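You operate a simulated robot arm through the tools that you are given. There is no shell and no other tool. Be economical: measure what you need, move in short steps, check, and stop when the job is done.

You run a simulated robot arm. Do the job below in one go: nothing can be reset, and whatever is moved stays where it is left.

TASK
Set up the slope test at the slope that the build card names.
Fine: free the tilt lever, set the tilt plate, lock it; roll the rig wheel's yellow mark to the red pointer and brake it. Where these are worked on the way, their far stop is far enough and under half their travel is too little: tilt lever.

It is judged by the outcome, as a careful person would: the job done as asked, and still so three seconds after it is handed in. It fails if anything else is knocked over, pushed out of place, dropped, spilled or broken.

THE ROBOT
A 7-joint arm with a two-finger parallel gripper, fixed in place. Base frame: the origin is at the foot of the arm, x ahead of it, y to its left, z up; the work surface is at about z = 0.78. Lengths are in m, angles in rad, forces in N, time in s.
Its first joint turns from -2.897 to 2.897 rad. Payload 1.57 kg.
Tool frame: the origin (TCP) lies between the finger pads and is the grasp point; the fingertips stand 0.03 m ahead of it; z points along the fingers, y is the line along which they close. Largest opening 0.11 m; finger width 0.024, thickness 0.012; the body of the gripper, 0.048 by 0.112 m, starts 0.078 m behind the TCP.
Orientation is that of the tool frame in the base frame, as a unit quaternion [w, x, y, z]. With the fingers straight down and closing along the base's y, the tool's x points along the base's -x, its y along +y and its z along -z.

THE INTERFACE
- The arm moves only by the tool nudge_tool. Its argument "steps" is a list of rows, each a list of 7 numbers: the shift along the tool's x, y, z in m, then the turn, a rotation vector about the tool's x, y, z in rad, then the closure in counts, from 0 (fully open) to 255 (shut). In form: [[dx, dy, dz, ax, ay, az, gripper], ...]. A call has 1 to 10 rows; each row shifts and turns the commanded pose from where the row before left it, along the tool's axes as they then stand. Each row takes 0.2 s and may step no farther than 0.05 m and 0.15 rad from the row before; otherwise, or with a gripper value out of range, the whole call is refused. A pose out of reach is approached as far as the arm can. The call stops where the force on the tool passes 90 N (or 10 N more than at its start, if that is more) or the arm is blocked; 0.2 s more then pass. The fingers move at their own pace (about 0.108 m/s each) and stop on an object; they squeeze with about 22 N. The grip force told is the motor's: it shows also when the fingers shut on nothing. Time passes only in rows, and 0.2 s behind the last, so rows that do not move let the fingers close. It gives the time, the measured TCP pose, the force on the tool (base axes), the opening and the grip force at its end, in the units of the frame above (readings bear some noise), with the torque about the TCP (base axes, N m) and any sound that the robot's microphone picked up.
- Cameras (640 x 400 px; columns grow to the right, rows downward): "scene" is fixed at [0.051, -0.6515, 1.5521]; the picture's right is [0.34, -0.94, 0.00], its down [-0.74, -0.27, -0.61] and it looks along [0.58, 0.21, -0.79] (base axes); focal length 290 px, centre (320, 200). "wrist" rides on the gripper at [0.07, 0.016, -0.141] in the tool frame; the picture's right is [-0.23, 0.97, 0.00], its down [-0.86, -0.20, -0.48] and it looks along [-0.47, -0.11, 0.88] (tool axes); focal length 222 px, centre (320, 200). There is no depth. A picture from a camera that has moved, and an enlarged one, comes with that camera's place and axes in the base frame and with its lens.
- grab_frame(camera): a new picture of that camera. It takes no simulated time.
- lift_body(by): slides the trunk up (or, below 0, down) by that many m; the arm rides with it, the base frame stays. It gives what a move gives, with no picture.
- enlarge(camera, box): a new picture of the part [left, top, right, bottom] of that camera's present view, enlarged. It takes no simulated time.
- finish_job(): hands the job in; it is judged then, once.

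Work in short steps. Places have to be worked out from the pictures, the camera data and where the tool is seen: move nearer, look again, correct. Check each grasp and each placing, and mend what went wrong. You have 120 turns and 84 pictures in all, those below and enlarged ones among them. Open the gripper and draw the arm clear of the work before you hand the job in, unless the task says otherwise; then end with one line.

The tools are called after "Call:" as name(argument=value, ...) on one line, values as JSON. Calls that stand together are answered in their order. nudge_tool: Moves the arm, as the interface text tells. Its arguments: {"type":"object","properties":{"steps":{"type":"array"}},"required":["steps"]} The other tools are called the same way: lift_body (by) slides the trunk up or down; grab_frame (camera) takes a picture; enlarge (camera, box) takes an enlarged picture of a part of a camera's view; finish_job () hands the job in.

At the start:

```text
time_s: 0.0
position: [0.6367, -0.2781, 1.163]
orientation: [0.0, 0.001, 1.0, 0.0]
contact_force: [-0.1, 0.6, -0.1]
wrist_torque: [0.02, 0.03, 0.01]
finger_gap: 0.1098
grip_force: 0.0
trunk travel left (down, up): [-0.4, 0.21]
```

scene: 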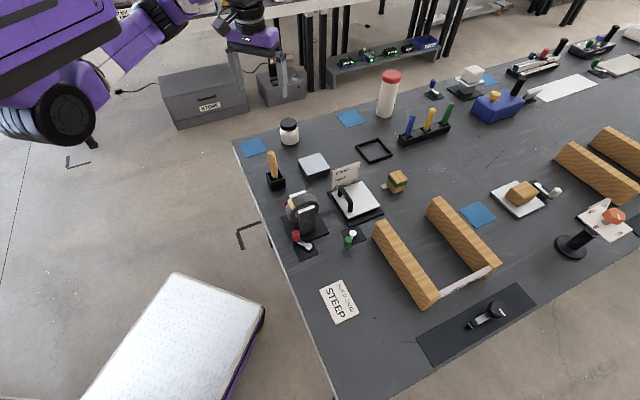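
wrist: 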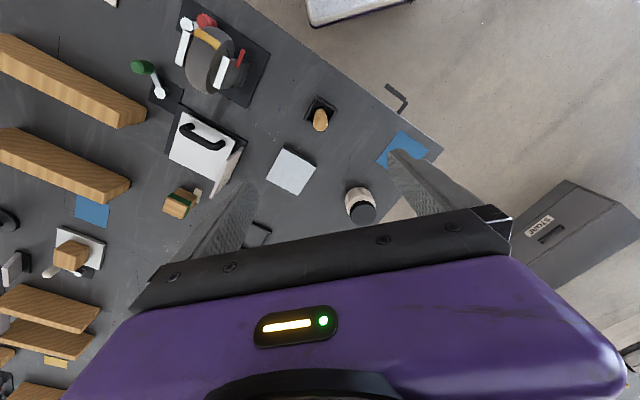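

The scene shows a card reading "STEEP", a tilt plate with a handle, a wheel and small levers. I enlarge these parts to read them.

Call:
enlarge(camera="scene", box=[270, 150, 410, 260])

Call:
enlarge(camera="scene", box=[300, 270, 380, 330])

Call:
enlarge(camera="wrist", box=[120, 0, 280, 200])

```text
3.64 times, centred on (340, 205) of scene
camera zoom: at [0.051, -0.6515, 1.5521], right [0.34, -0.94, 0.0], down [-0.74, -0.27, -0.61], along [0.58, 0.21, -0.79], focal length 1053 px, centre (247, 182)
```

zoom: 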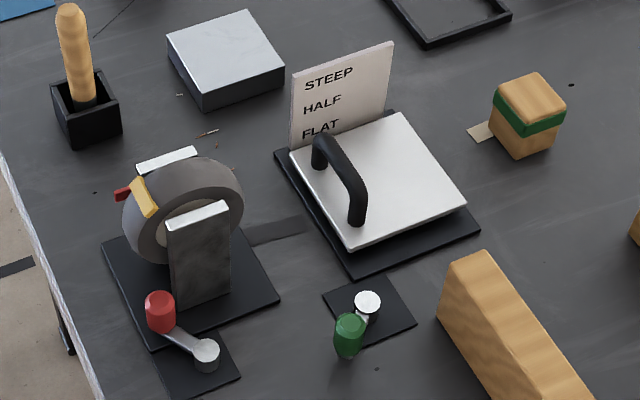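

```text
6.67 times, centred on (340, 300) of scene
camera zoom: at [0.051, -0.6515, 1.5521], right [0.34, -0.94, 0.0], down [-0.74, -0.27, -0.61], along [0.58, 0.21, -0.79], focal length 1931 px, centre (187, -467)
```

zoom: 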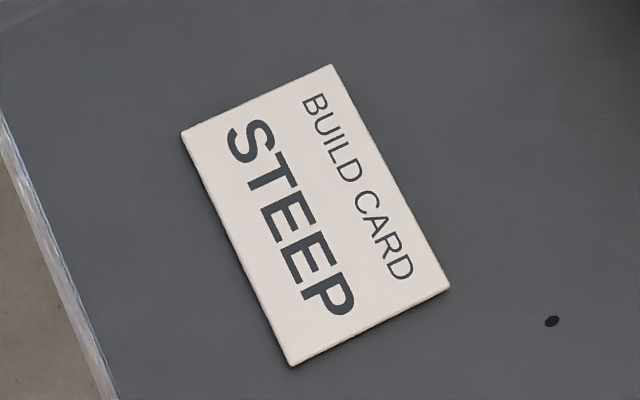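

```text
2.00 times, centred on (200, 100) of wrist
camera zoom: at [0.5663, -0.2629, 1.3051], right [0.23, 0.97, 0.0], down [0.86, -0.2, 0.48], along [0.47, -0.11, -0.88], focal length 444 px, centre (560, 400)
```

zoom: 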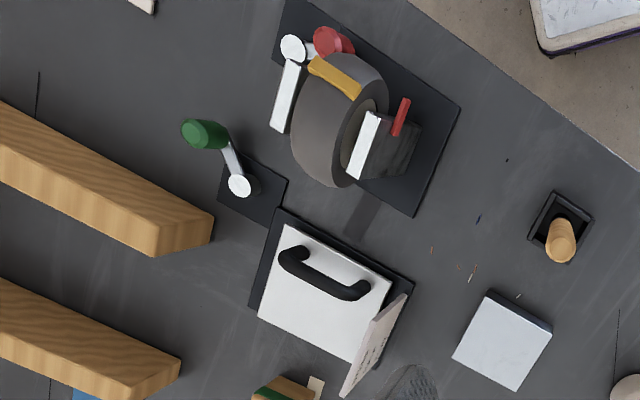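

The card says STEEP: the plate's handle edge must go up to the STEEP line. I move nearer above the rig for close-up wrist views.

Call:
nudge_tool(steps=[[0.025, -0.04, 0.01, 0, 0, 0, 0], [0.025, -0.04, 0.01, 0, 0, 0, 0], [0.025, -0.04, 0.01, 0, 0, 0, 0], [0.025, -0.04, 0.01, 0, 0, 0, 0], [0.025, -0.04, 0.01, 0, 0, 0, 0]])

Call:
grab_frame(camera="wrist")

```text
time_s: 1.2
position: [0.5127, -0.4806, 1.1128]
orientation: [0.0, 0.0, 1.0, 0.0]
contact_force: [-0.6, 0.2, -0.5]
wrist_torque: [-0.06, 0.08, -0.01]
finger_gap: 0.1099
grip_force: 0.0
trunk travel left (down, up): [-0.4, 0.21]
```

```text
78 pictures are left
camera wrist: at [0.4419, -0.4653, 1.2564], right [0.23, 0.97, 0.0], down [0.86, -0.2, 0.48], along [0.47, -0.11, -0.88], focal length 222 px, centre (320, 200)
```

wrist: 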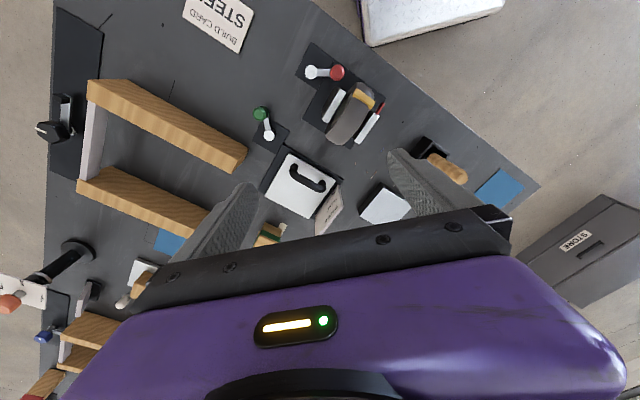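

The levers, wheel and plate are all in view; I enlarge that part for detail.

Call:
enlarge(camera="wrist", box=[240, 40, 400, 150])

Call:
enlarge(camera="wrist", box=[240, 90, 350, 240])

```text
3.64 times, centred on (320, 95) of wrist
camera zoom: at [0.4419, -0.4653, 1.2564], right [0.23, 0.97, 0.0], down [0.86, -0.2, 0.48], along [0.47, -0.11, -0.88], focal length 808 px, centre (320, 582)
```

zoom: 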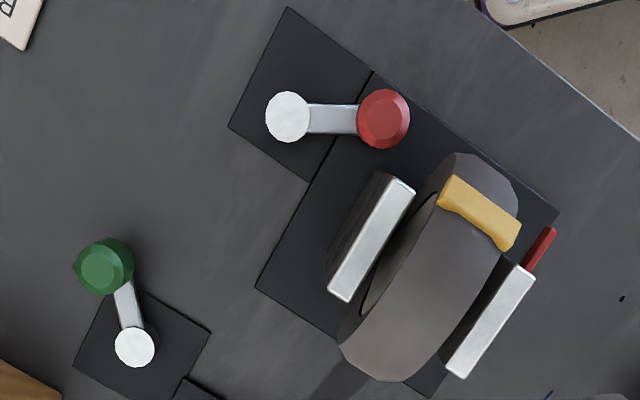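

```text
2.67 times, centred on (295, 165) of wrist
camera zoom: at [0.4419, -0.4653, 1.2564], right [0.23, 0.97, 0.0], down [0.86, -0.2, 0.48], along [0.47, -0.11, -0.88], focal length 592 px, centre (387, 293)
```

zoom: 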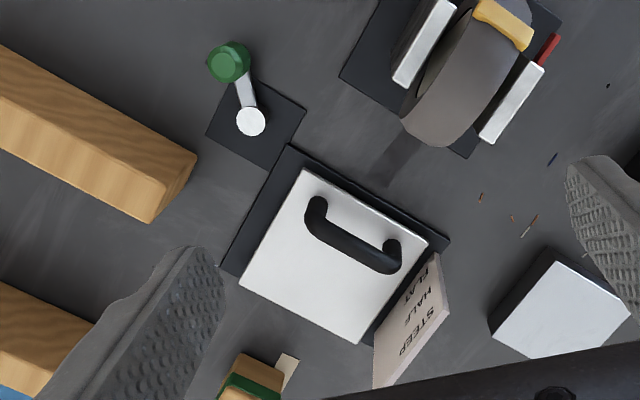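

The green (tilt) knob's top triangulates to about (0.470, -0.580, 0.845), with its pivot at (0.515, -0.585). I move above it with the gripper half open and check.

Call:
nudge_tool(steps=[[0.0107, -0.025, 0.04, 0, 0, 0, 100], [0.0107, -0.025, 0.04, 0, 0, 0, 100], [0.0107, -0.025, 0.04, 0, 0, 0, 100], [0.0107, -0.025, 0.04, 0, 0, 0, 100], [0, 0, 0.03, 0, 0, 0, 100], [0, 0, 0, 0, 0, 0, 100]])

Call:
grab_frame(camera="wrist")

Call:
enlarge(camera="scene", box=[270, 150, 410, 260])

```text
time_s: 2.6
position: [0.4705, -0.5785, 0.9223]
orientation: [0.0, 0.0, 1.0, 0.0]
contact_force: [-0.7, -0.3, 0.2]
wrist_torque: [0.01, -0.04, 0.01]
finger_gap: 0.0667
grip_force: 0.0
trunk travel left (down, up): [-0.4, 0.21]
```

```text
75 pictures are left
camera wrist: at [0.4011, -0.5633, 1.0641], right [0.23, 0.97, 0.0], down [0.85, -0.2, 0.48], along [0.47, -0.11, -0.88], focal length 222 px, centre (320, 200)
```

wrist: 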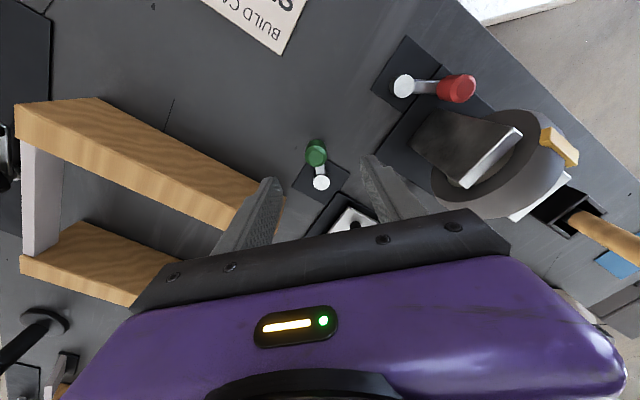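

```text
3.64 times, centred on (340, 205) of scene
camera zoom: at [0.051, -0.6515, 1.5521], right [0.34, -0.94, 0.0], down [-0.74, -0.27, -0.61], along [0.58, 0.21, -0.79], focal length 1053 px, centre (247, 182)
```

zoom: 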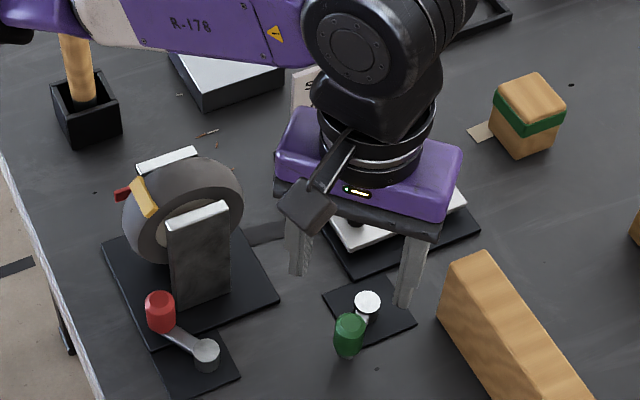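

I check the knob's place more precisely with an enlarged wrist view.

Call:
enlarge(camera="wrist", box=[280, 120, 360, 220])

```text
4.00 times, centred on (320, 170) of wrist
camera zoom: at [0.4011, -0.5633, 1.0641], right [0.23, 0.97, 0.0], down [0.85, -0.2, 0.48], along [0.47, -0.11, -0.88], focal length 888 px, centre (320, 320)
```

zoom: 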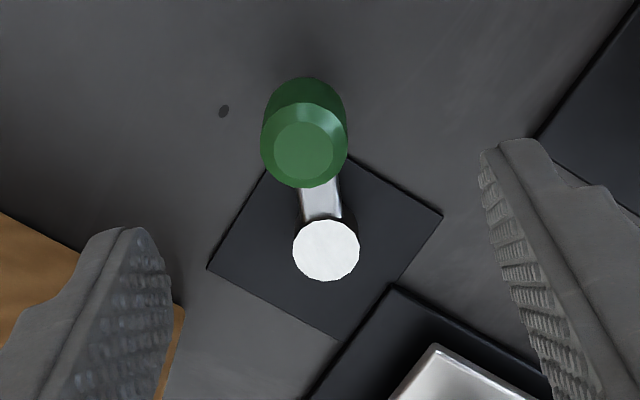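

Knob confirmed at (0.469, -0.583). I descend to a TCP height of about 0.842 and close on it.

Call:
nudge_tool(steps=[[0.001, -0.005, 0.04, 0, 0, 0, 100], [0, 0, 0.04, 0, 0, 0, 100], [0, 0, 0, 0, 0, 0, 200], [0, 0, 0, 0, 0, 0, 255], [0, 0, 0, 0, 0, 0, 255]])

Call:
enlarge(camera="scene", box=[270, 150, 410, 260])

```text
time_s: 3.8
position: [0.4678, -0.582, 0.844]
orientation: [0.0, 0.0, 1.0, 0.0]
contact_force: [1.3, -2.3, -0.7]
wrist_torque: [0.28, 0.03, -0.14]
finger_gap: 0.0227
grip_force: 35.3
trunk travel left (down, up): [-0.4, 0.21]
```

```text
3.64 times, centred on (340, 205) of scene
camera zoom: at [0.051, -0.6515, 1.5521], right [0.34, -0.94, 0.0], down [-0.74, -0.27, -0.61], along [0.58, 0.21, -0.79], focal length 1053 px, centre (247, 182)
```

zoom: 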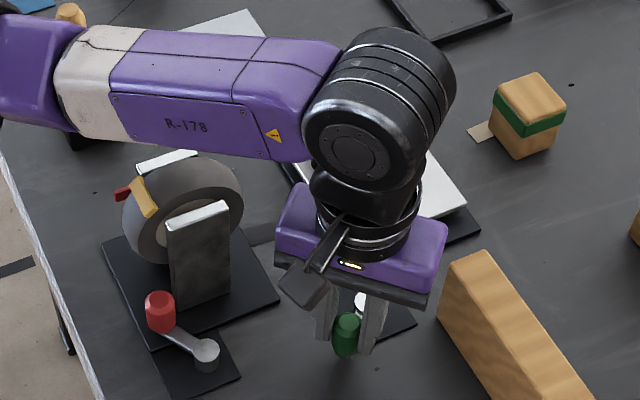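

Knob grasped (gap 0.023). I try a small arc toward +y and feel whether it moves freely.

Call:
nudge_tool(steps=[[-0.001, 0.007, 0, 0, 0, 0, 255], [-0.003, 0.008, 0, 0, 0, 0, 255]])

```text
time_s: 4.4
position: [0.4703, -0.5677, 0.8444]
orientation: [0.0, -0.001, 1.0, -0.001]
contact_force: [-1.6, -5.2, 13.4]
wrist_torque: [0.28, -0.09, -0.23]
finger_gap: 0.023
grip_force: 35.4
trunk travel left (down, up): [-0.4, 0.21]
```

It moves with small force. I keep following the arc, watching the force.

Call:
nudge_tool(steps=[[-0.004, 0.007, 0, 0, 0, 0, 255], [-0.005, 0.007, 0, 0, 0, 0, 255], [-0.006, 0.006, 0, 0, 0, 0, 255], [-0.007, 0.004, 0, 0, 0, 0, 255]])

Call:
enlarge(camera="scene", box=[300, 200, 400, 270])

Call:
enlarge(camera="wrist", box=[240, 120, 400, 220])

```text
time_s: 5.4
position: [0.4936, -0.5442, 0.8427]
orientation: [0.0, -0.001, 1.0, 0.0]
contact_force: [-0.3, -11.6, -1.8]
wrist_torque: [-0.26, 0.44, -0.32]
finger_gap: 0.0224
grip_force: 35.0
trunk travel left (down, up): [-0.4, 0.21]
```

```text
5.71 times, centred on (350, 235) of scene
camera zoom: at [0.051, -0.6515, 1.5521], right [0.34, -0.94, 0.0], down [-0.74, -0.27, -0.61], along [0.58, 0.21, -0.79], focal length 1655 px, centre (149, 0)
```

zoom: 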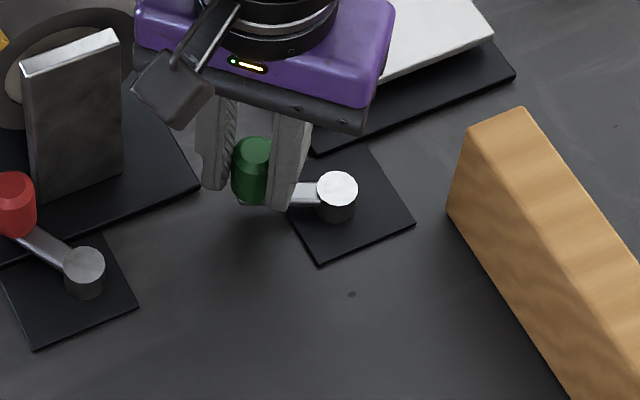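

```text
4.00 times, centred on (320, 170) of wrist
camera zoom: at [0.4239, -0.5294, 0.9847], right [0.23, 0.97, 0.0], down [0.86, -0.2, 0.48], along [0.47, -0.11, -0.88], focal length 888 px, centre (320, 320)
```

zoom: 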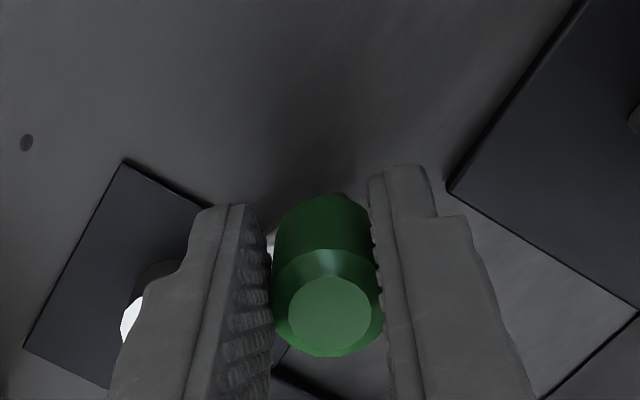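

About 58° turned so far. I continue along the arc.

Call:
nudge_tool(steps=[[-0.0065, 0.003, 0, 0, 0, 0, 255], [-0.0065, 0.0025, 0, 0, 0, 0, 255], [-0.006, 0.0005, 0, 0, 0, 0, 255], [-0.006, 0.0, 0, 0, 0, 0, 255]])

Call:
enlarge(camera="scene", box=[300, 200, 400, 270])

```text
time_s: 6.4
position: [0.5153, -0.5416, 0.8436]
orientation: [-0.001, 0.004, 1.0, -0.005]
contact_force: [-32.8, -41.8, 1.5]
wrist_torque: [-0.38, 0.63, -0.05]
finger_gap: 0.0226
grip_force: 35.4
trunk travel left (down, up): [-0.4, 0.21]
```

```text
5.71 times, centred on (350, 235) of scene
camera zoom: at [0.051, -0.6515, 1.5521], right [0.34, -0.94, 0.0], down [-0.74, -0.27, -0.61], along [0.58, 0.21, -0.79], focal length 1655 px, centre (149, 0)
```

zoom: 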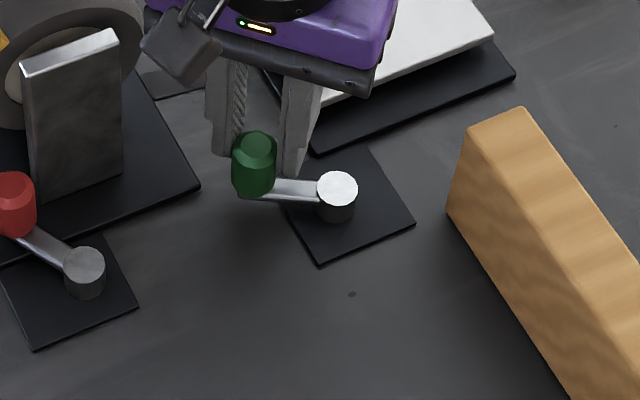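

The knob reached a stop at about 60° of travel (force -33 N, fingers slid along it). I release, retreat up, and check the lever.

Call:
nudge_tool(steps=[[0.01, 0, 0, 0, 0, 0, 120], [0, 0, 0, 0, 0, 0, 120], [0, 0, -0.05, 0, 0, 0, 120], [0, 0, -0.05, 0, 0, 0, 60], [0, 0, -0.05, 0, 0, 0, 60]])

Call:
grab_frame(camera="wrist")

```text
time_s: 7.6
position: [0.5069, -0.5412, 0.9929]
orientation: [0.0, -0.001, 1.0, 0.001]
contact_force: [-0.5, 0.1, -1.3]
wrist_torque: [0.03, -0.01, 0.02]
finger_gap: 0.0844
grip_force: 0.0
trunk travel left (down, up): [-0.4, 0.21]
```

```text
68 pictures are left
camera wrist: at [0.4375, -0.5261, 1.1347], right [0.23, 0.97, 0.0], down [0.86, -0.2, 0.48], along [0.47, -0.11, -0.88], focal length 222 px, centre (320, 200)
```

wrist: 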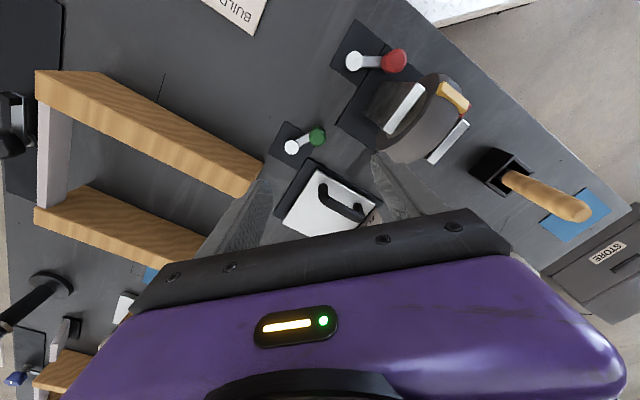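

Lever now sits at about 113° (62° turned from 175°), apparently its far stop. Next the plate: I look at the handle closely.

Call:
enlarge(camera="wrist", box=[260, 110, 400, 240])

Call:
enlarge(camera="scene", box=[310, 150, 410, 230])

```text
3.08 times, centred on (330, 175) of wrist
camera zoom: at [0.4375, -0.5261, 1.1347], right [0.23, 0.97, 0.0], down [0.86, -0.2, 0.48], along [0.47, -0.11, -0.88], focal length 684 px, centre (289, 277)
```

zoom: 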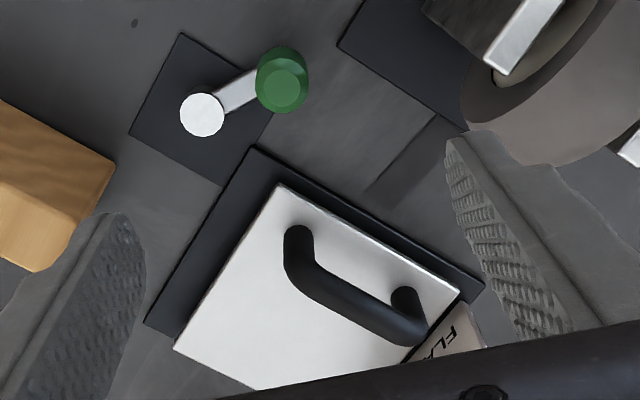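

```text
5.00 times, centred on (360, 190) of scene
camera zoom: at [0.051, -0.6515, 1.5521], right [0.34, -0.94, 0.0], down [-0.74, -0.27, -0.61], along [0.58, 0.21, -0.79], focal length 1448 px, centre (120, 250)
```

zoom: 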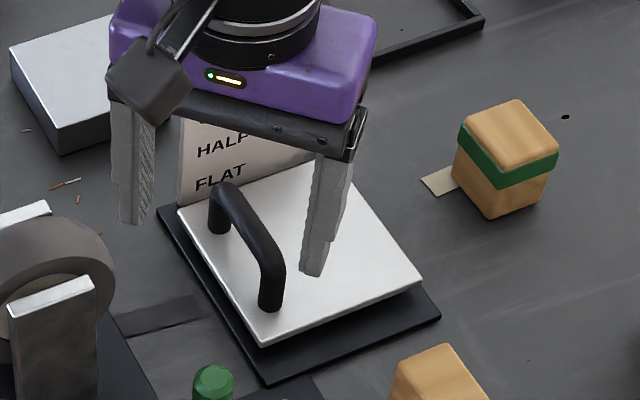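

The handle bar's middle is about (0.612, -0.533, 0.85), running at 45° (the edge), hinge at the far right edge. I go above it and turn the gripper 45° so it closes across the bar and the camera faces the scale.

Call:
nudge_tool(steps=[[-0.035, 0.003, 0, 0, 0, 0, 60], [-0.035, 0.003, 0, 0, 0, 0, 60], [-0.035, 0.002, 0, 0, 0, 0, 60], [0, 0, 0, 0, 0, -0.131, 60], [0, 0, 0, 0, 0, -0.131, 60], [0, 0, 0, 0, 0, -0.131, 60], [0, 0, 0, 0, 0, -0.131, 60], [0, 0, 0, 0, 0, -0.131, 60], [0, 0, 0, 0, 0, -0.131, 60]])

Call:
grab_frame(camera="wrist")

```text
time_s: 9.6
position: [0.6128, -0.5298, 0.9932]
orientation: [0.0, -0.384, 0.923, 0.0]
contact_force: [0.3, 0.3, 0.0]
wrist_torque: [0.0, 0.0, 0.01]
finger_gap: 0.0843
grip_force: 0.0
trunk travel left (down, up): [-0.4, 0.21]
```

```text
65 pictures are left
camera wrist: at [0.552, -0.5695, 1.1352], right [-0.53, 0.85, 0.0], down [0.74, 0.47, 0.48], along [0.41, 0.25, -0.88], focal length 222 px, centre (320, 200)
```

wrist: 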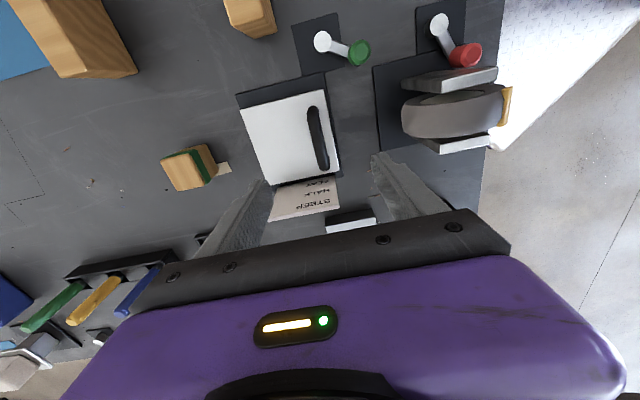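

Orientation is good. I enlarge the plate and scale.

Call:
enlarge(camera="wrist", box=[220, 80, 380, 240])

```text
2.50 times, centred on (300, 160) of wrist
camera zoom: at [0.552, -0.5695, 1.1352], right [-0.53, 0.85, 0.0], down [0.74, 0.47, 0.48], along [0.41, 0.25, -0.88], focal length 555 px, centre (370, 300)
```

zoom: 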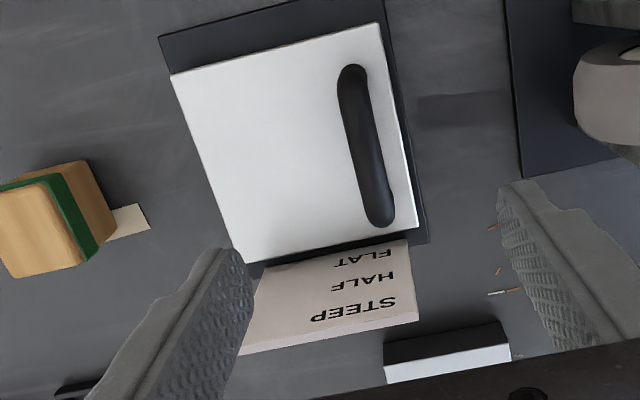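

Handle mid confirmed at (0.612, -0.536). I descend straddling the bar and close.

Call:
nudge_tool(steps=[[0.0042, -0.0042, 0.038, 0, 0, 0, 130], [0, 0, 0.038, 0, 0, 0, 130], [0, 0, 0.038, 0, 0, 0, 130], [0, 0, 0.036, 0, 0, 0, 130], [0, 0, 0, 0, 0, 0, 255], [0, 0, 0, 0, 0, 0, 255]])

Call:
enlarge(camera="scene", box=[300, 130, 420, 240])

Call:
grab_frame(camera="wrist")

```text
time_s: 11.0
position: [0.6115, -0.5338, 0.8431]
orientation: [0.0, -0.383, 0.924, 0.004]
contact_force: [-23.1, 28.5, 10.6]
wrist_torque: [-0.05, 0.25, 0.04]
finger_gap: 0.0155
grip_force: 31.5
trunk travel left (down, up): [-0.4, 0.21]
```

```text
3.64 times, centred on (360, 185) of scene
camera zoom: at [0.051, -0.6515, 1.5521], right [0.34, -0.94, 0.0], down [-0.74, -0.27, -0.61], along [0.58, 0.21, -0.79], focal length 1053 px, centre (174, 254)
```

zoom: 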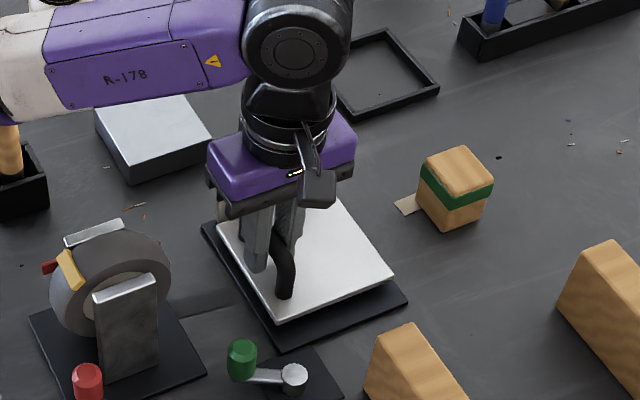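

```text
62 pictures are left
camera wrist: at [0.5519, -0.5736, 0.9857], right [-0.53, 0.85, 0.01], down [0.75, 0.46, 0.48], along [0.4, 0.26, -0.88], focal length 222 px, centre (320, 200)
```

wrist: 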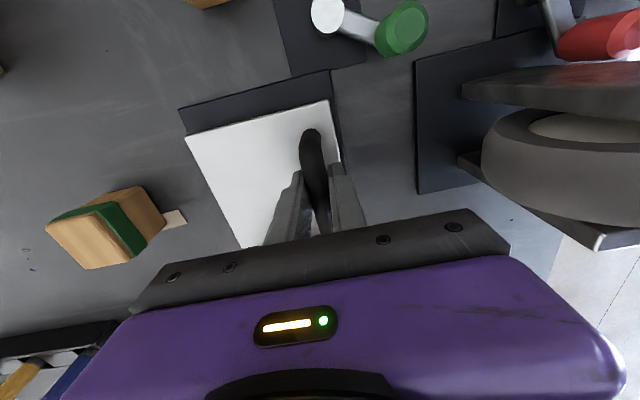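

The bar is gripped (gap 0.0155). I raise it along an arc about the hinge (estimated 0.105 m away toward the far edge, tilting the tool with it), first 0.2 rad.

Call:
nudge_tool(steps=[[0, 0.002, 0, 0, 0, 0, 255], [0, -0.0055, -0.0102, -0.1, 0, 0, 255], [0, -0.0055, -0.0102, -0.1, 0, 0, 255]])

Call:
enlarge(camera="scene", box=[300, 130, 420, 240])

```text
time_s: 11.8
position: [0.6215, -0.5423, 0.8641]
orientation: [-0.037, -0.381, 0.919, 0.092]
contact_force: [-12.0, 15.5, 14.1]
wrist_torque: [0.36, -0.53, -0.11]
finger_gap: 0.0158
grip_force: 31.1
trunk travel left (down, up): [-0.4, 0.21]
```

```text
3.64 times, centred on (360, 185) of scene
camera zoom: at [0.051, -0.6515, 1.5521], right [0.34, -0.94, 0.0], down [-0.74, -0.27, -0.61], along [0.58, 0.21, -0.79], focal length 1053 px, centre (174, 254)
```

zoom: 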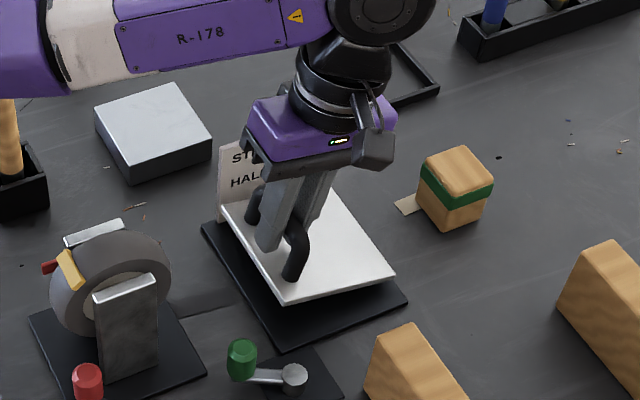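

The plate lifts freely. From the two views, the label heights are about FLAT 0.80, HALF 0.835, STEEP 0.867, so STEEP is about 0.55 rad. I raise another 0.2 rad and look.

Call:
nudge_tool(steps=[[0, -0.0055, -0.0102, -0.1, 0, 0, 255], [0, -0.0055, -0.0102, -0.1, 0, 0, 255]])

Call:
enlarge(camera="scene", box=[320, 140, 400, 220])

Call:
grab_frame(camera="wrist")

```text
time_s: 12.6
position: [0.6249, -0.5444, 0.8728]
orientation: [-0.076, -0.376, 0.908, 0.167]
contact_force: [22.0, -49.4, -57.9]
wrist_torque: [0.38, 0.17, -0.13]
finger_gap: 0.0201
grip_force: 33.8
out of reach, approached as far as the arm can: row 2
trunk travel left (down, up): [-0.4, 0.21]
stopped in row 2: the force on the tool passed its limit at 91 N (the readings are from after the stop); the commanded pose is now the measured one
```

```text
5.00 times, centred on (360, 180) of scene
camera zoom: at [0.051, -0.6515, 1.5521], right [0.34, -0.94, 0.0], down [-0.74, -0.27, -0.61], along [0.58, 0.21, -0.79], focal length 1448 px, centre (120, 300)
```

zoom: 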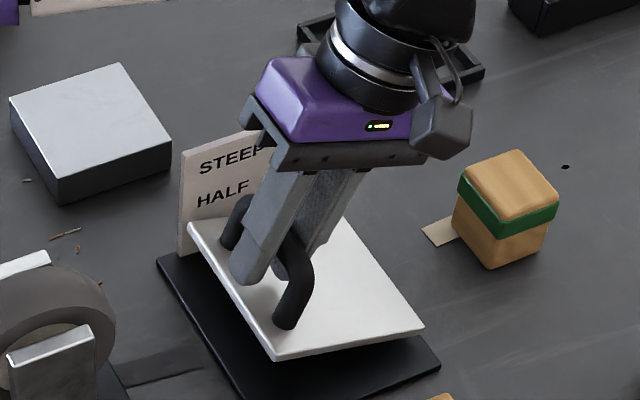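

```text
59 pictures are left
camera wrist: at [0.6014, -0.62, 1.0126], right [-0.48, 0.81, 0.35], down [0.86, 0.36, 0.36], along [0.17, 0.47, -0.86], focal length 222 px, centre (320, 200)
```

wrist: 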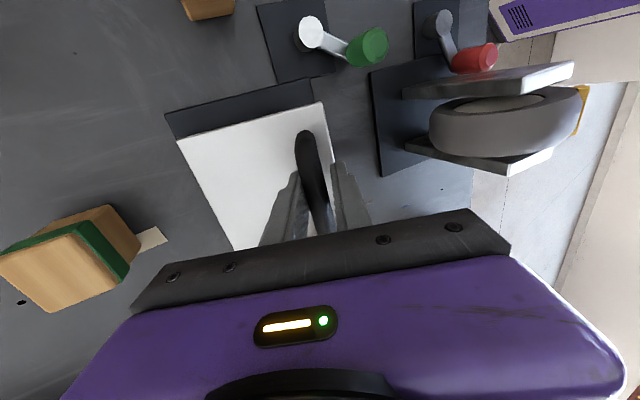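

The arm ran out of tilt range, not the plate. I let things settle first with a small back-tilt, then go on by translation, letting the round bar turn in the grip.

Call:
nudge_tool(steps=[[0, 0, 0, 0.04, 0, 0, 255], [0, 0, 0, 0.04, 0, 0, 255]])

```text
time_s: 13.2
position: [0.6252, -0.5472, 0.8751]
orientation: [-0.061, -0.379, 0.914, 0.13]
contact_force: [25.7, -52.5, -60.8]
wrist_torque: [0.53, 0.26, -0.3]
finger_gap: 0.0224
grip_force: 34.6
trunk travel left (down, up): [-0.4, 0.21]
```

The force is purely radial toward the hinge, so my arc was slightly too wide (the hinge sits lower, about z 0.785). I relax inward about 5 mm and check.

Call:
nudge_tool(steps=[[0, -0.0044, 0.0024, 0, 0, 0, 255], [0, 0, 0, 0, 0, 0, 255]])

```text
time_s: 13.8
position: [0.6266, -0.5473, 0.8735]
orientation: [-0.062, -0.379, 0.914, 0.13]
contact_force: [27.7, -41.0, -48.8]
wrist_torque: [0.08, 0.27, 0.03]
finger_gap: 0.0158
grip_force: 31.7
trunk travel left (down, up): [-0.4, 0.21]
```

Gap is normal again and force is dropping; I relax further inward.

Call:
nudge_tool(steps=[[0, -0.005, 0.0028, 0, 0, 0, 255], [0, -0.004, 0.002, 0, 0, 0, 255], [0, 0, 0, 0, 0, 0, 255]])

Call:
enlarge(camera="scene", box=[320, 140, 400, 220])

```text
time_s: 14.6
position: [0.6274, -0.5486, 0.8748]
orientation: [-0.062, -0.377, 0.914, 0.138]
contact_force: [-14.6, 17.6, 25.1]
wrist_torque: [-0.46, 0.48, 0.46]
finger_gap: 0.0154
grip_force: 30.9
trunk travel left (down, up): [-0.4, 0.21]
```

```text
5.00 times, centred on (360, 180) of scene
camera zoom: at [0.051, -0.6515, 1.5521], right [0.34, -0.94, 0.0], down [-0.74, -0.27, -0.61], along [0.58, 0.21, -0.79], focal length 1448 px, centre (120, 300)
```

zoom: 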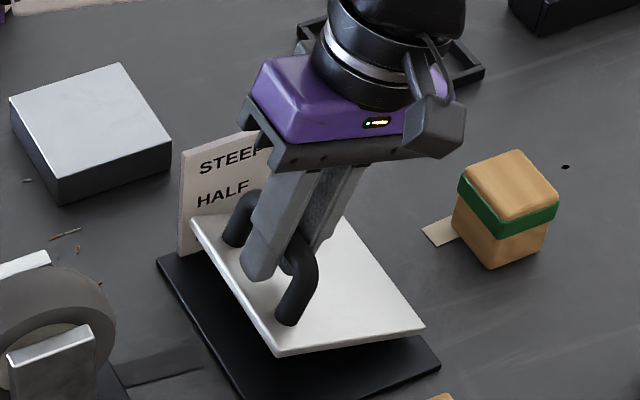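

The plate edge is now about at HALF (~19°), so STEEP lies near 38–40°. I go two steps farther along the refitted arc (hinge 0.107 m away, z≈0.788).

Call:
nudge_tool(steps=[[0, -0.0058, -0.0092, -0.03, 0, 0, 255], [0, -0.0067, -0.0088, -0.03, 0, 0, 255]])

Call:
enlarge(camera="scene", box=[320, 140, 400, 220])

```text
time_s: 15.2
position: [0.6309, -0.5516, 0.8778]
orientation: [-0.068, -0.376, 0.912, 0.149]
contact_force: [-22.7, -9.8, 0.9]
wrist_torque: [0.66, -0.33, 0.11]
finger_gap: 0.0158
grip_force: 31.7
out of reach, approached as far as the arm can: row 1, 2
trunk travel left (down, up): [-0.4, 0.21]
```

```text
5.00 times, centred on (360, 180) of scene
camera zoom: at [0.051, -0.6515, 1.5521], right [0.34, -0.94, 0.0], down [-0.74, -0.27, -0.61], along [0.58, 0.21, -0.79], focal length 1448 px, centre (120, 300)
```

zoom: 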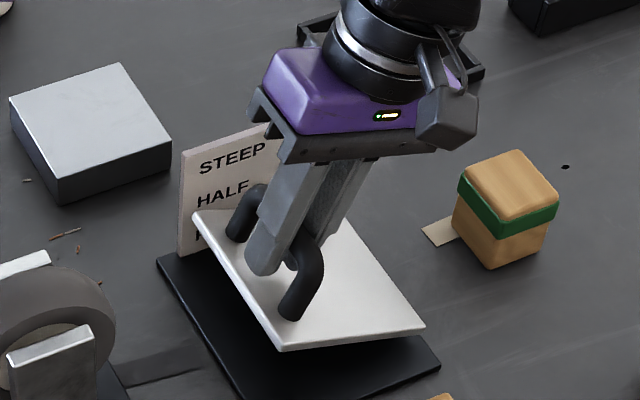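

The arm cannot tilt farther outward here. The plate should be held by friction (one-armed job), so I open slightly to test whether it stays.

Call:
nudge_tool(steps=[[0, 0, 0, 0, 0, 0, 180], [0, 0, 0, 0, 0, 0, 150]])

Call:
enlarge(camera="scene", box=[320, 140, 400, 220])

Call:
enlarge(camera="wrist", box=[240, 90, 400, 240])

```text
time_s: 15.8
position: [0.6339, -0.5474, 0.8781]
orientation: [-0.067, -0.378, 0.911, 0.149]
contact_force: [-0.9, -0.7, 0.3]
wrist_torque: [0.03, 0.02, -0.02]
finger_gap: 0.0452
grip_force: 0.2
trunk travel left (down, up): [-0.4, 0.21]
```

```text
5.00 times, centred on (360, 180) of scene
camera zoom: at [0.051, -0.6515, 1.5521], right [0.34, -0.94, 0.0], down [-0.74, -0.27, -0.61], along [0.58, 0.21, -0.79], focal length 1448 px, centre (120, 300)
```

zoom: 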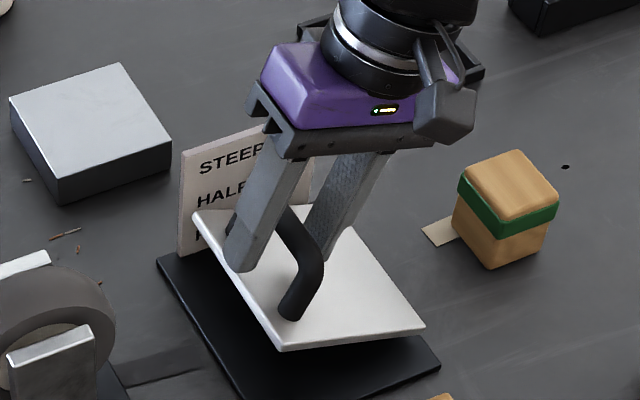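

```text
2.67 times, centred on (320, 165) of wrist
camera zoom: at [0.6066, -0.62, 1.0189], right [-0.49, 0.81, 0.31], down [0.85, 0.36, 0.38], along [0.2, 0.45, -0.87], focal length 592 px, centre (320, 293)
```

zoom: 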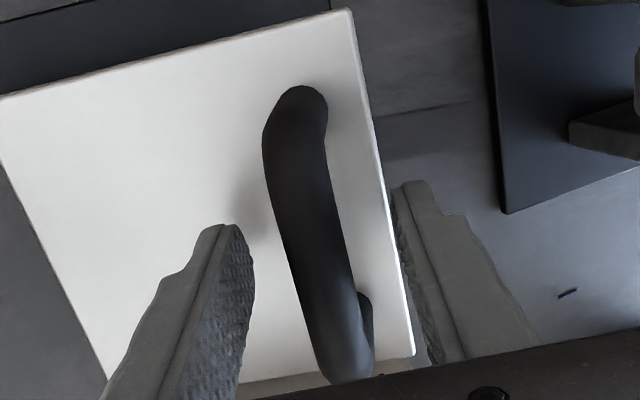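

The plate holds by itself, good. I back off, bring the tool upright, and regrip the bar with the fingertips (TCP about 12 mm above the bar).

Call:
nudge_tool(steps=[[0, 0, -0.03, 0, 0, 0, 150], [0, 0, 0, 0.11, 0, 0, 150], [0, 0, 0, 0.11, 0, 0, 150], [0, 0, 0, 0.108, 0, 0, 150], [0.0018, 0.0092, 0.0, 0, 0, 0, 150], [0, 0, 0, 0, 0, 0, 150]])

Call:
enlarge(camera="wrist", box=[240, 90, 400, 240])

Call:
enlarge(camera="scene", box=[320, 140, 400, 220])

```text
time_s: 17.2
position: [0.6281, -0.5381, 0.9111]
orientation: [-0.01, -0.383, 0.924, 0.014]
contact_force: [-0.4, 0.2, -0.1]
wrist_torque: [0.02, -0.02, 0.01]
finger_gap: 0.0454
grip_force: 0.1
out of reach, approached as far as the arm can: row 1
trunk travel left (down, up): [-0.4, 0.21]
```

```text
2.67 times, centred on (320, 165) of wrist
camera zoom: at [0.5712, -0.5786, 1.0547], right [-0.53, 0.85, 0.03], down [0.76, 0.46, 0.46], along [0.38, 0.27, -0.89], focal length 592 px, centre (320, 293)
```

zoom: 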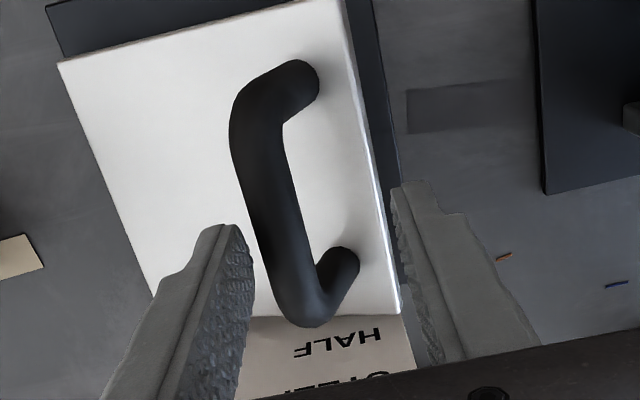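

```text
5.00 times, centred on (360, 180) of scene
camera zoom: at [0.051, -0.6515, 1.5521], right [0.34, -0.94, 0.0], down [-0.74, -0.27, -0.61], along [0.58, 0.21, -0.79], focal length 1448 px, centre (120, 300)
```

zoom: 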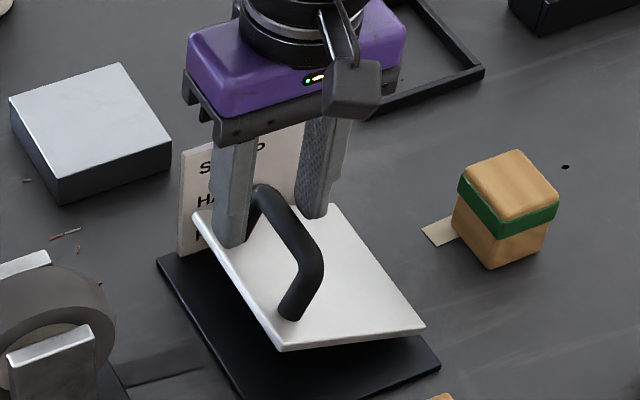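

Bar mid is now about (0.6295, -0.553), z about 0.877. I shift to it, descend to 0.889, and close.

Call:
nudge_tool(steps=[[0.0095, -0.0117, 0, 0, 0, 0, 150], [0, 0, 0.022, 0, 0, 0, 150], [0, 0, 0, 0, 0, 0, 255], [0, 0, 0, 0, 0, 0, 255]])

Call:
enlarge(camera="scene", box=[320, 140, 400, 220])

```text
time_s: 18.2
position: [0.6274, -0.5527, 0.8876]
orientation: [-0.011, -0.384, 0.923, 0.013]
contact_force: [5.0, -4.2, -3.5]
wrist_torque: [-0.19, 0.08, 0.06]
finger_gap: 0.0157
grip_force: 31.2
trunk travel left (down, up): [-0.4, 0.21]
```

```text
5.00 times, centred on (360, 180) of scene
camera zoom: at [0.051, -0.6515, 1.5521], right [0.34, -0.94, 0.0], down [-0.74, -0.27, -0.61], along [0.58, 0.21, -0.79], focal length 1448 px, centre (120, 300)
```

zoom: 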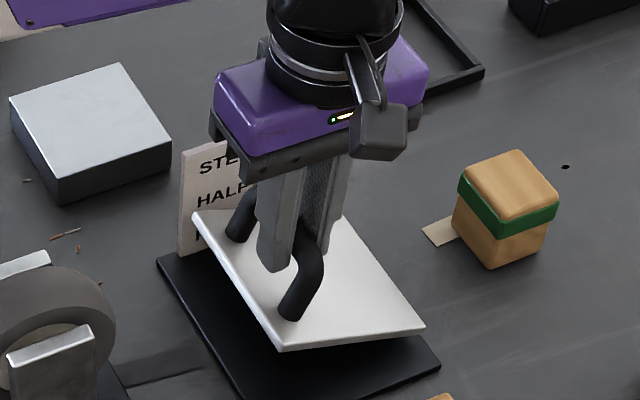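

Regripped (gap 0.0157). I follow the arc by translation, two steps, then check.

Call:
nudge_tool(steps=[[0, -0.0059, -0.005, 0, 0, 0, 255], [0, -0.0085, -0.006, 0, 0, 0, 255]])

Call:
enlarge(camera="scene", box=[320, 140, 400, 220])

```text
time_s: 18.8
position: [0.639, -0.5632, 0.8983]
orientation: [-0.01, -0.381, 0.924, 0.014]
contact_force: [-6.3, 3.6, -0.5]
wrist_torque: [0.53, 0.0, 0.1]
finger_gap: 0.0156
grip_force: 31.6
trunk travel left (down, up): [-0.4, 0.21]
```

```text
5.00 times, centred on (360, 180) of scene
camera zoom: at [0.051, -0.6515, 1.5521], right [0.34, -0.94, 0.0], down [-0.74, -0.27, -0.61], along [0.58, 0.21, -0.79], focal length 1448 px, centre (120, 300)
```

zoom: 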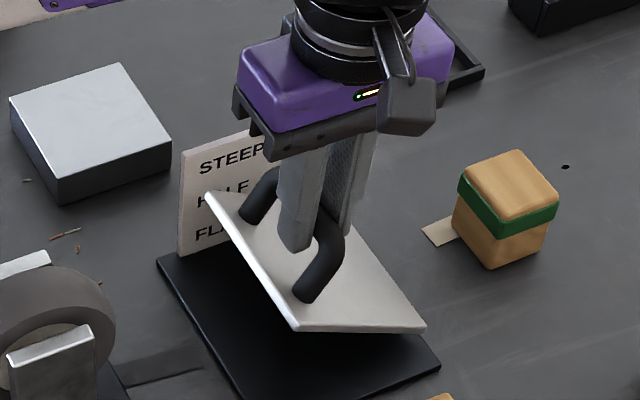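

Moving smoothly; edge is now ~60% from HALF to STEEP. I go ~6° more, then check.

Call:
nudge_tool(steps=[[0, -0.0091, -0.0054, 0, 0, 0, 255], [0, -0.0026, -0.0013, 0, 0, 0, 255], [0, 0, 0, 0, 0, 0, 255]])

Call:
enlarge(camera="scene", box=[340, 150, 390, 200])

Call:
enlarge(camera="wrist", box=[240, 90, 400, 240])

```text
time_s: 19.6
position: [0.6461, -0.5728, 0.9074]
orientation: [-0.01, -0.383, 0.924, 0.013]
contact_force: [-7.4, 7.3, 11.8]
wrist_torque: [0.17, 0.34, 0.02]
finger_gap: 0.0155
grip_force: 31.1
trunk travel left (down, up): [-0.4, 0.21]
```

```text
8.00 times, centred on (365, 175) of scene
camera zoom: at [0.051, -0.6515, 1.5521], right [0.34, -0.94, 0.0], down [-0.74, -0.27, -0.61], along [0.58, 0.21, -0.79], focal length 2317 px, centre (-40, 400)
```

zoom: 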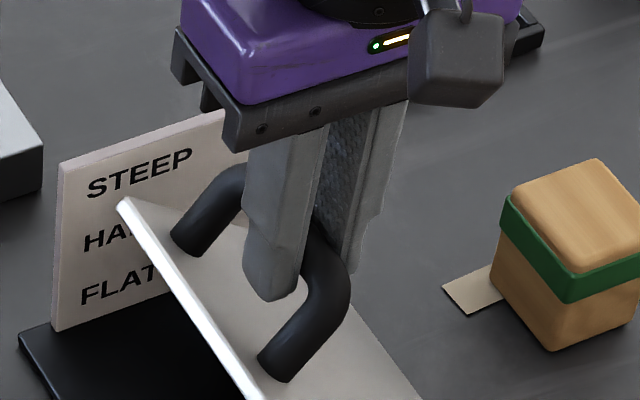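

```text
2.67 times, centred on (320, 165) of wrist
camera zoom: at [0.5897, -0.6134, 1.0509], right [-0.53, 0.85, 0.03], down [0.76, 0.46, 0.46], along [0.38, 0.27, -0.89], focal length 592 px, centre (320, 293)
```

zoom: 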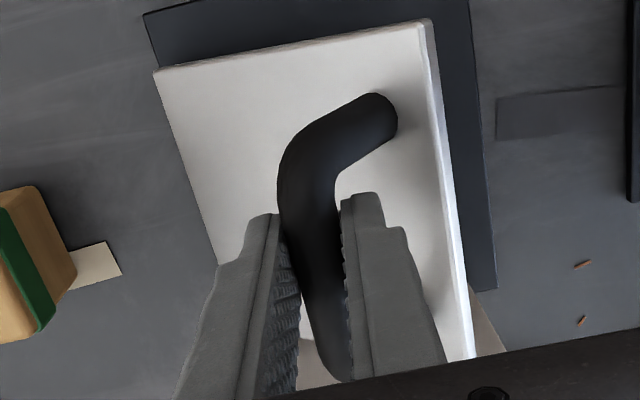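

Triangulating the plate corner: height 0.867, and the STEEP label centre is at 0.868 (HALF 0.837, FLAT 0.803). So it is at STEEP. I release and check that it stays.

Call:
nudge_tool(steps=[[0, 0, 0, 0, 0, 0, 180], [0, 0, 0, 0, 0, 0, 130], [0, 0, -0.04, 0, 0, 0, 130], [0, 0, -0.05, 0, 0, 0, 130], [0, 0, -0.02, 0, 0, 0, 130]])

Call:
enlarge(camera="scene", box=[340, 150, 390, 200])

Call:
enlarge(camera="wrist", box=[220, 80, 380, 240])

```text
time_s: 20.8
position: [0.6517, -0.5724, 1.0147]
orientation: [-0.011, -0.383, 0.923, 0.014]
contact_force: [0.4, 0.6, -0.3]
wrist_torque: [0.03, 0.02, 0.01]
finger_gap: 0.0538
grip_force: 0.1
trunk travel left (down, up): [-0.4, 0.21]
```

```text
8.00 times, centred on (365, 175) of scene
camera zoom: at [0.051, -0.6515, 1.5521], right [0.34, -0.94, 0.0], down [-0.74, -0.27, -0.61], along [0.58, 0.21, -0.79], focal length 2317 px, centre (-40, 400)
```

zoom: 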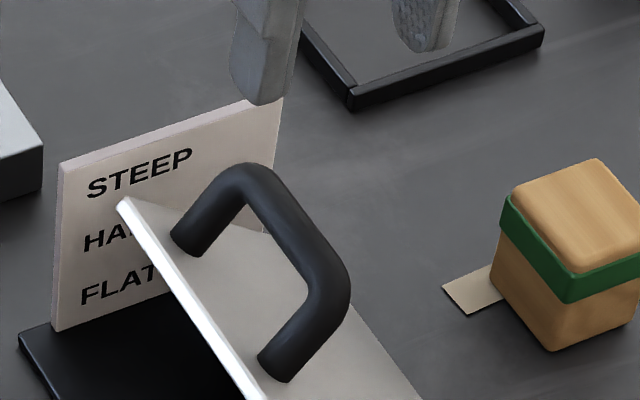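

```text
2.50 times, centred on (300, 160) of wrist
camera zoom: at [0.5945, -0.6143, 1.1586], right [-0.53, 0.85, 0.03], down [0.76, 0.46, 0.46], along [0.38, 0.27, -0.89], focal length 555 px, centre (370, 300)
```

zoom: 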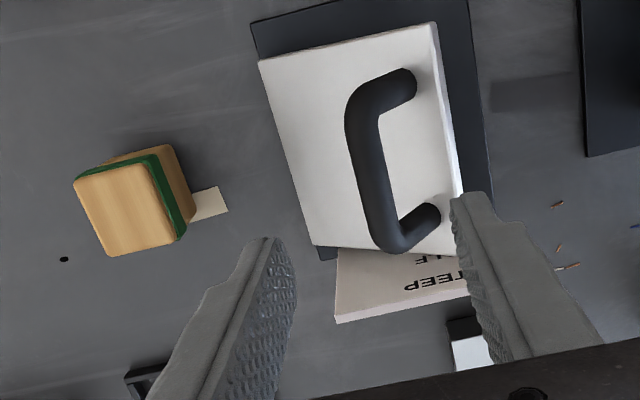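

The plate stays at STEEP. Next I lock the lever: back over the green knob at about (0.497, -0.544), turning the gripper so it closes along the direction of knob travel.

Call:
nudge_tool(steps=[[0, 0, 0, 0.03, 0, 0, 130], [0.0225, 0.0324, 0, 0, 0, 0, 130], [0.0225, 0.0324, 0, 0, 0, 0, 130], [0.0225, 0.0324, 0, 0, 0, 0, 130], [0.0225, 0.0324, 0, 0, 0, 0, 130], [0, 0, 0, 0, 0, 0.145, 130], [0, 0, 0, 0, 0, 0.145, 130], [0, 0, 0, 0, 0, 0.145, 130], [0, 0, 0, 0, 0, 0.145, 130], [0, 0, 0, 0, 0, 0.145, 130]])

Call:
nudge_tool(steps=[[0, 0, 0.02, 0, 0, 0.145, 130], [0, 0, 0.02, 0, 0, 0.145, 130], [0, 0, 0.02, 0, 0, 0.145, 130], [0, 0, 0.02, 0, 0, 0.145, 130], [0, 0, 0, 0, 0, 0, 130]])

Call:
enlarge(camera="wrist", box=[240, 90, 400, 240])

```text
time_s: 23.0
position: [0.4937, -0.545, 1.0173]
orientation: [-0.005, -0.029, 1.0, -0.002]
contact_force: [0.5, -0.6, -0.5]
wrist_torque: [0.0, 0.01, 0.01]
finger_gap: 0.0537
grip_force: 0.1
trunk travel left (down, up): [-0.4, 0.21]
```

```text
time_s: 24.2
position: [0.4931, -0.5454, 0.9378]
orientation: [-0.004, 0.259, 0.966, -0.002]
contact_force: [0.0, -0.4, -0.1]
wrist_torque: [-0.01, 0.01, 0.02]
finger_gap: 0.0539
grip_force: 0.1
trunk travel left (down, up): [-0.4, 0.21]
```

```text
2.67 times, centred on (320, 165) of wrist
camera zoom: at [0.4428, -0.4976, 1.0794], right [0.68, 0.73, -0.01], down [0.65, -0.6, 0.48], along [0.34, -0.33, -0.88], focal length 592 px, centre (320, 293)
```

zoom: 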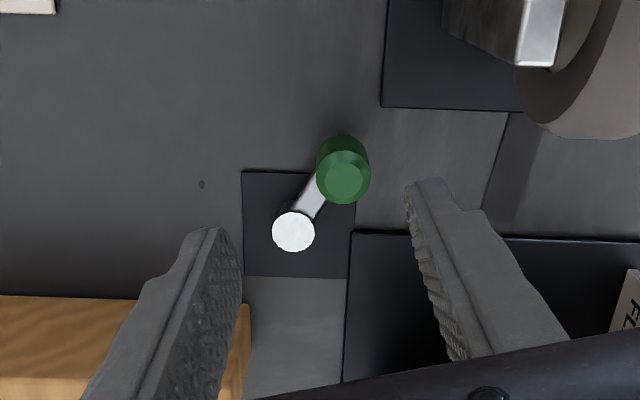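

Knob is at (0.501, -0.543). I shift, descend to 0.843, and grip it.

Call:
nudge_tool(steps=[[-0.0057, 0.0062, 0.03, 0, 0, 0, 130], [0, 0, 0.035, 0, 0, 0, 130], [0, 0, 0.03, 0, 0, 0, 130], [0, 0, 0, 0, 0, 0, 255], [0, 0, 0, 0, 0, 0, 255]])

```text
time_s: 25.4
position: [0.5022, -0.542, 0.8386]
orientation: [-0.004, 0.257, 0.966, -0.004]
contact_force: [-3.7, -9.2, -3.8]
wrist_torque: [0.18, -0.55, -0.17]
finger_gap: 0.0231
grip_force: 35.8
trunk travel left (down, up): [-0.4, 0.21]
```

Gripped. I follow the arc back toward the original (locked) stop.

Call:
nudge_tool(steps=[[0.0069, -0.0091, 0, 0, 0, 0, 255], [0.0046, -0.0111, 0, 0, 0, 0, 255], [0.0016, -0.0118, 0, 0, 0, 0, 255], [-0.0017, -0.0119, 0, 0, 0, 0, 255]])

Call:
nudge_tool(steps=[[-0.0034, -0.0089, 0, 0, 0, 0, 255], [-0.001, -0.003, 0, 0, 0, 0, 255]])

Call:
enlarge(camera="scene", box=[270, 150, 410, 260])

```text
time_s: 26.4
position: [0.469, -0.5757, 0.8414]
orientation: [-0.003, 0.257, 0.966, -0.004]
contact_force: [2.4, 6.1, -9.0]
wrist_torque: [0.71, -0.2, 0.35]
finger_gap: 0.0233
grip_force: 36.1
trunk travel left (down, up): [-0.4, 0.21]
```

```text
time_s: 27.0
position: [0.4683, -0.5824, 0.8422]
orientation: [-0.006, 0.257, 0.967, 0.004]
contact_force: [-0.5, 53.0, -4.5]
wrist_torque: [0.53, 0.21, 0.23]
finger_gap: 0.0229
grip_force: 36.1
trunk travel left (down, up): [-0.4, 0.21]
```

```text
3.64 times, centred on (340, 205) of scene
camera zoom: at [0.051, -0.6515, 1.5521], right [0.34, -0.94, 0.0], down [-0.74, -0.27, -0.61], along [0.58, 0.21, -0.79], focal length 1053 px, centre (247, 182)
```

zoom: 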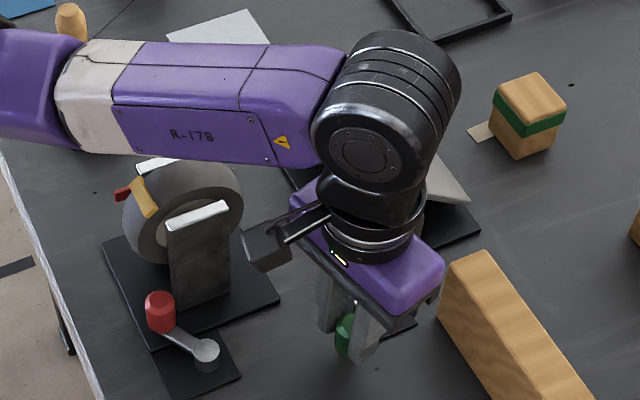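

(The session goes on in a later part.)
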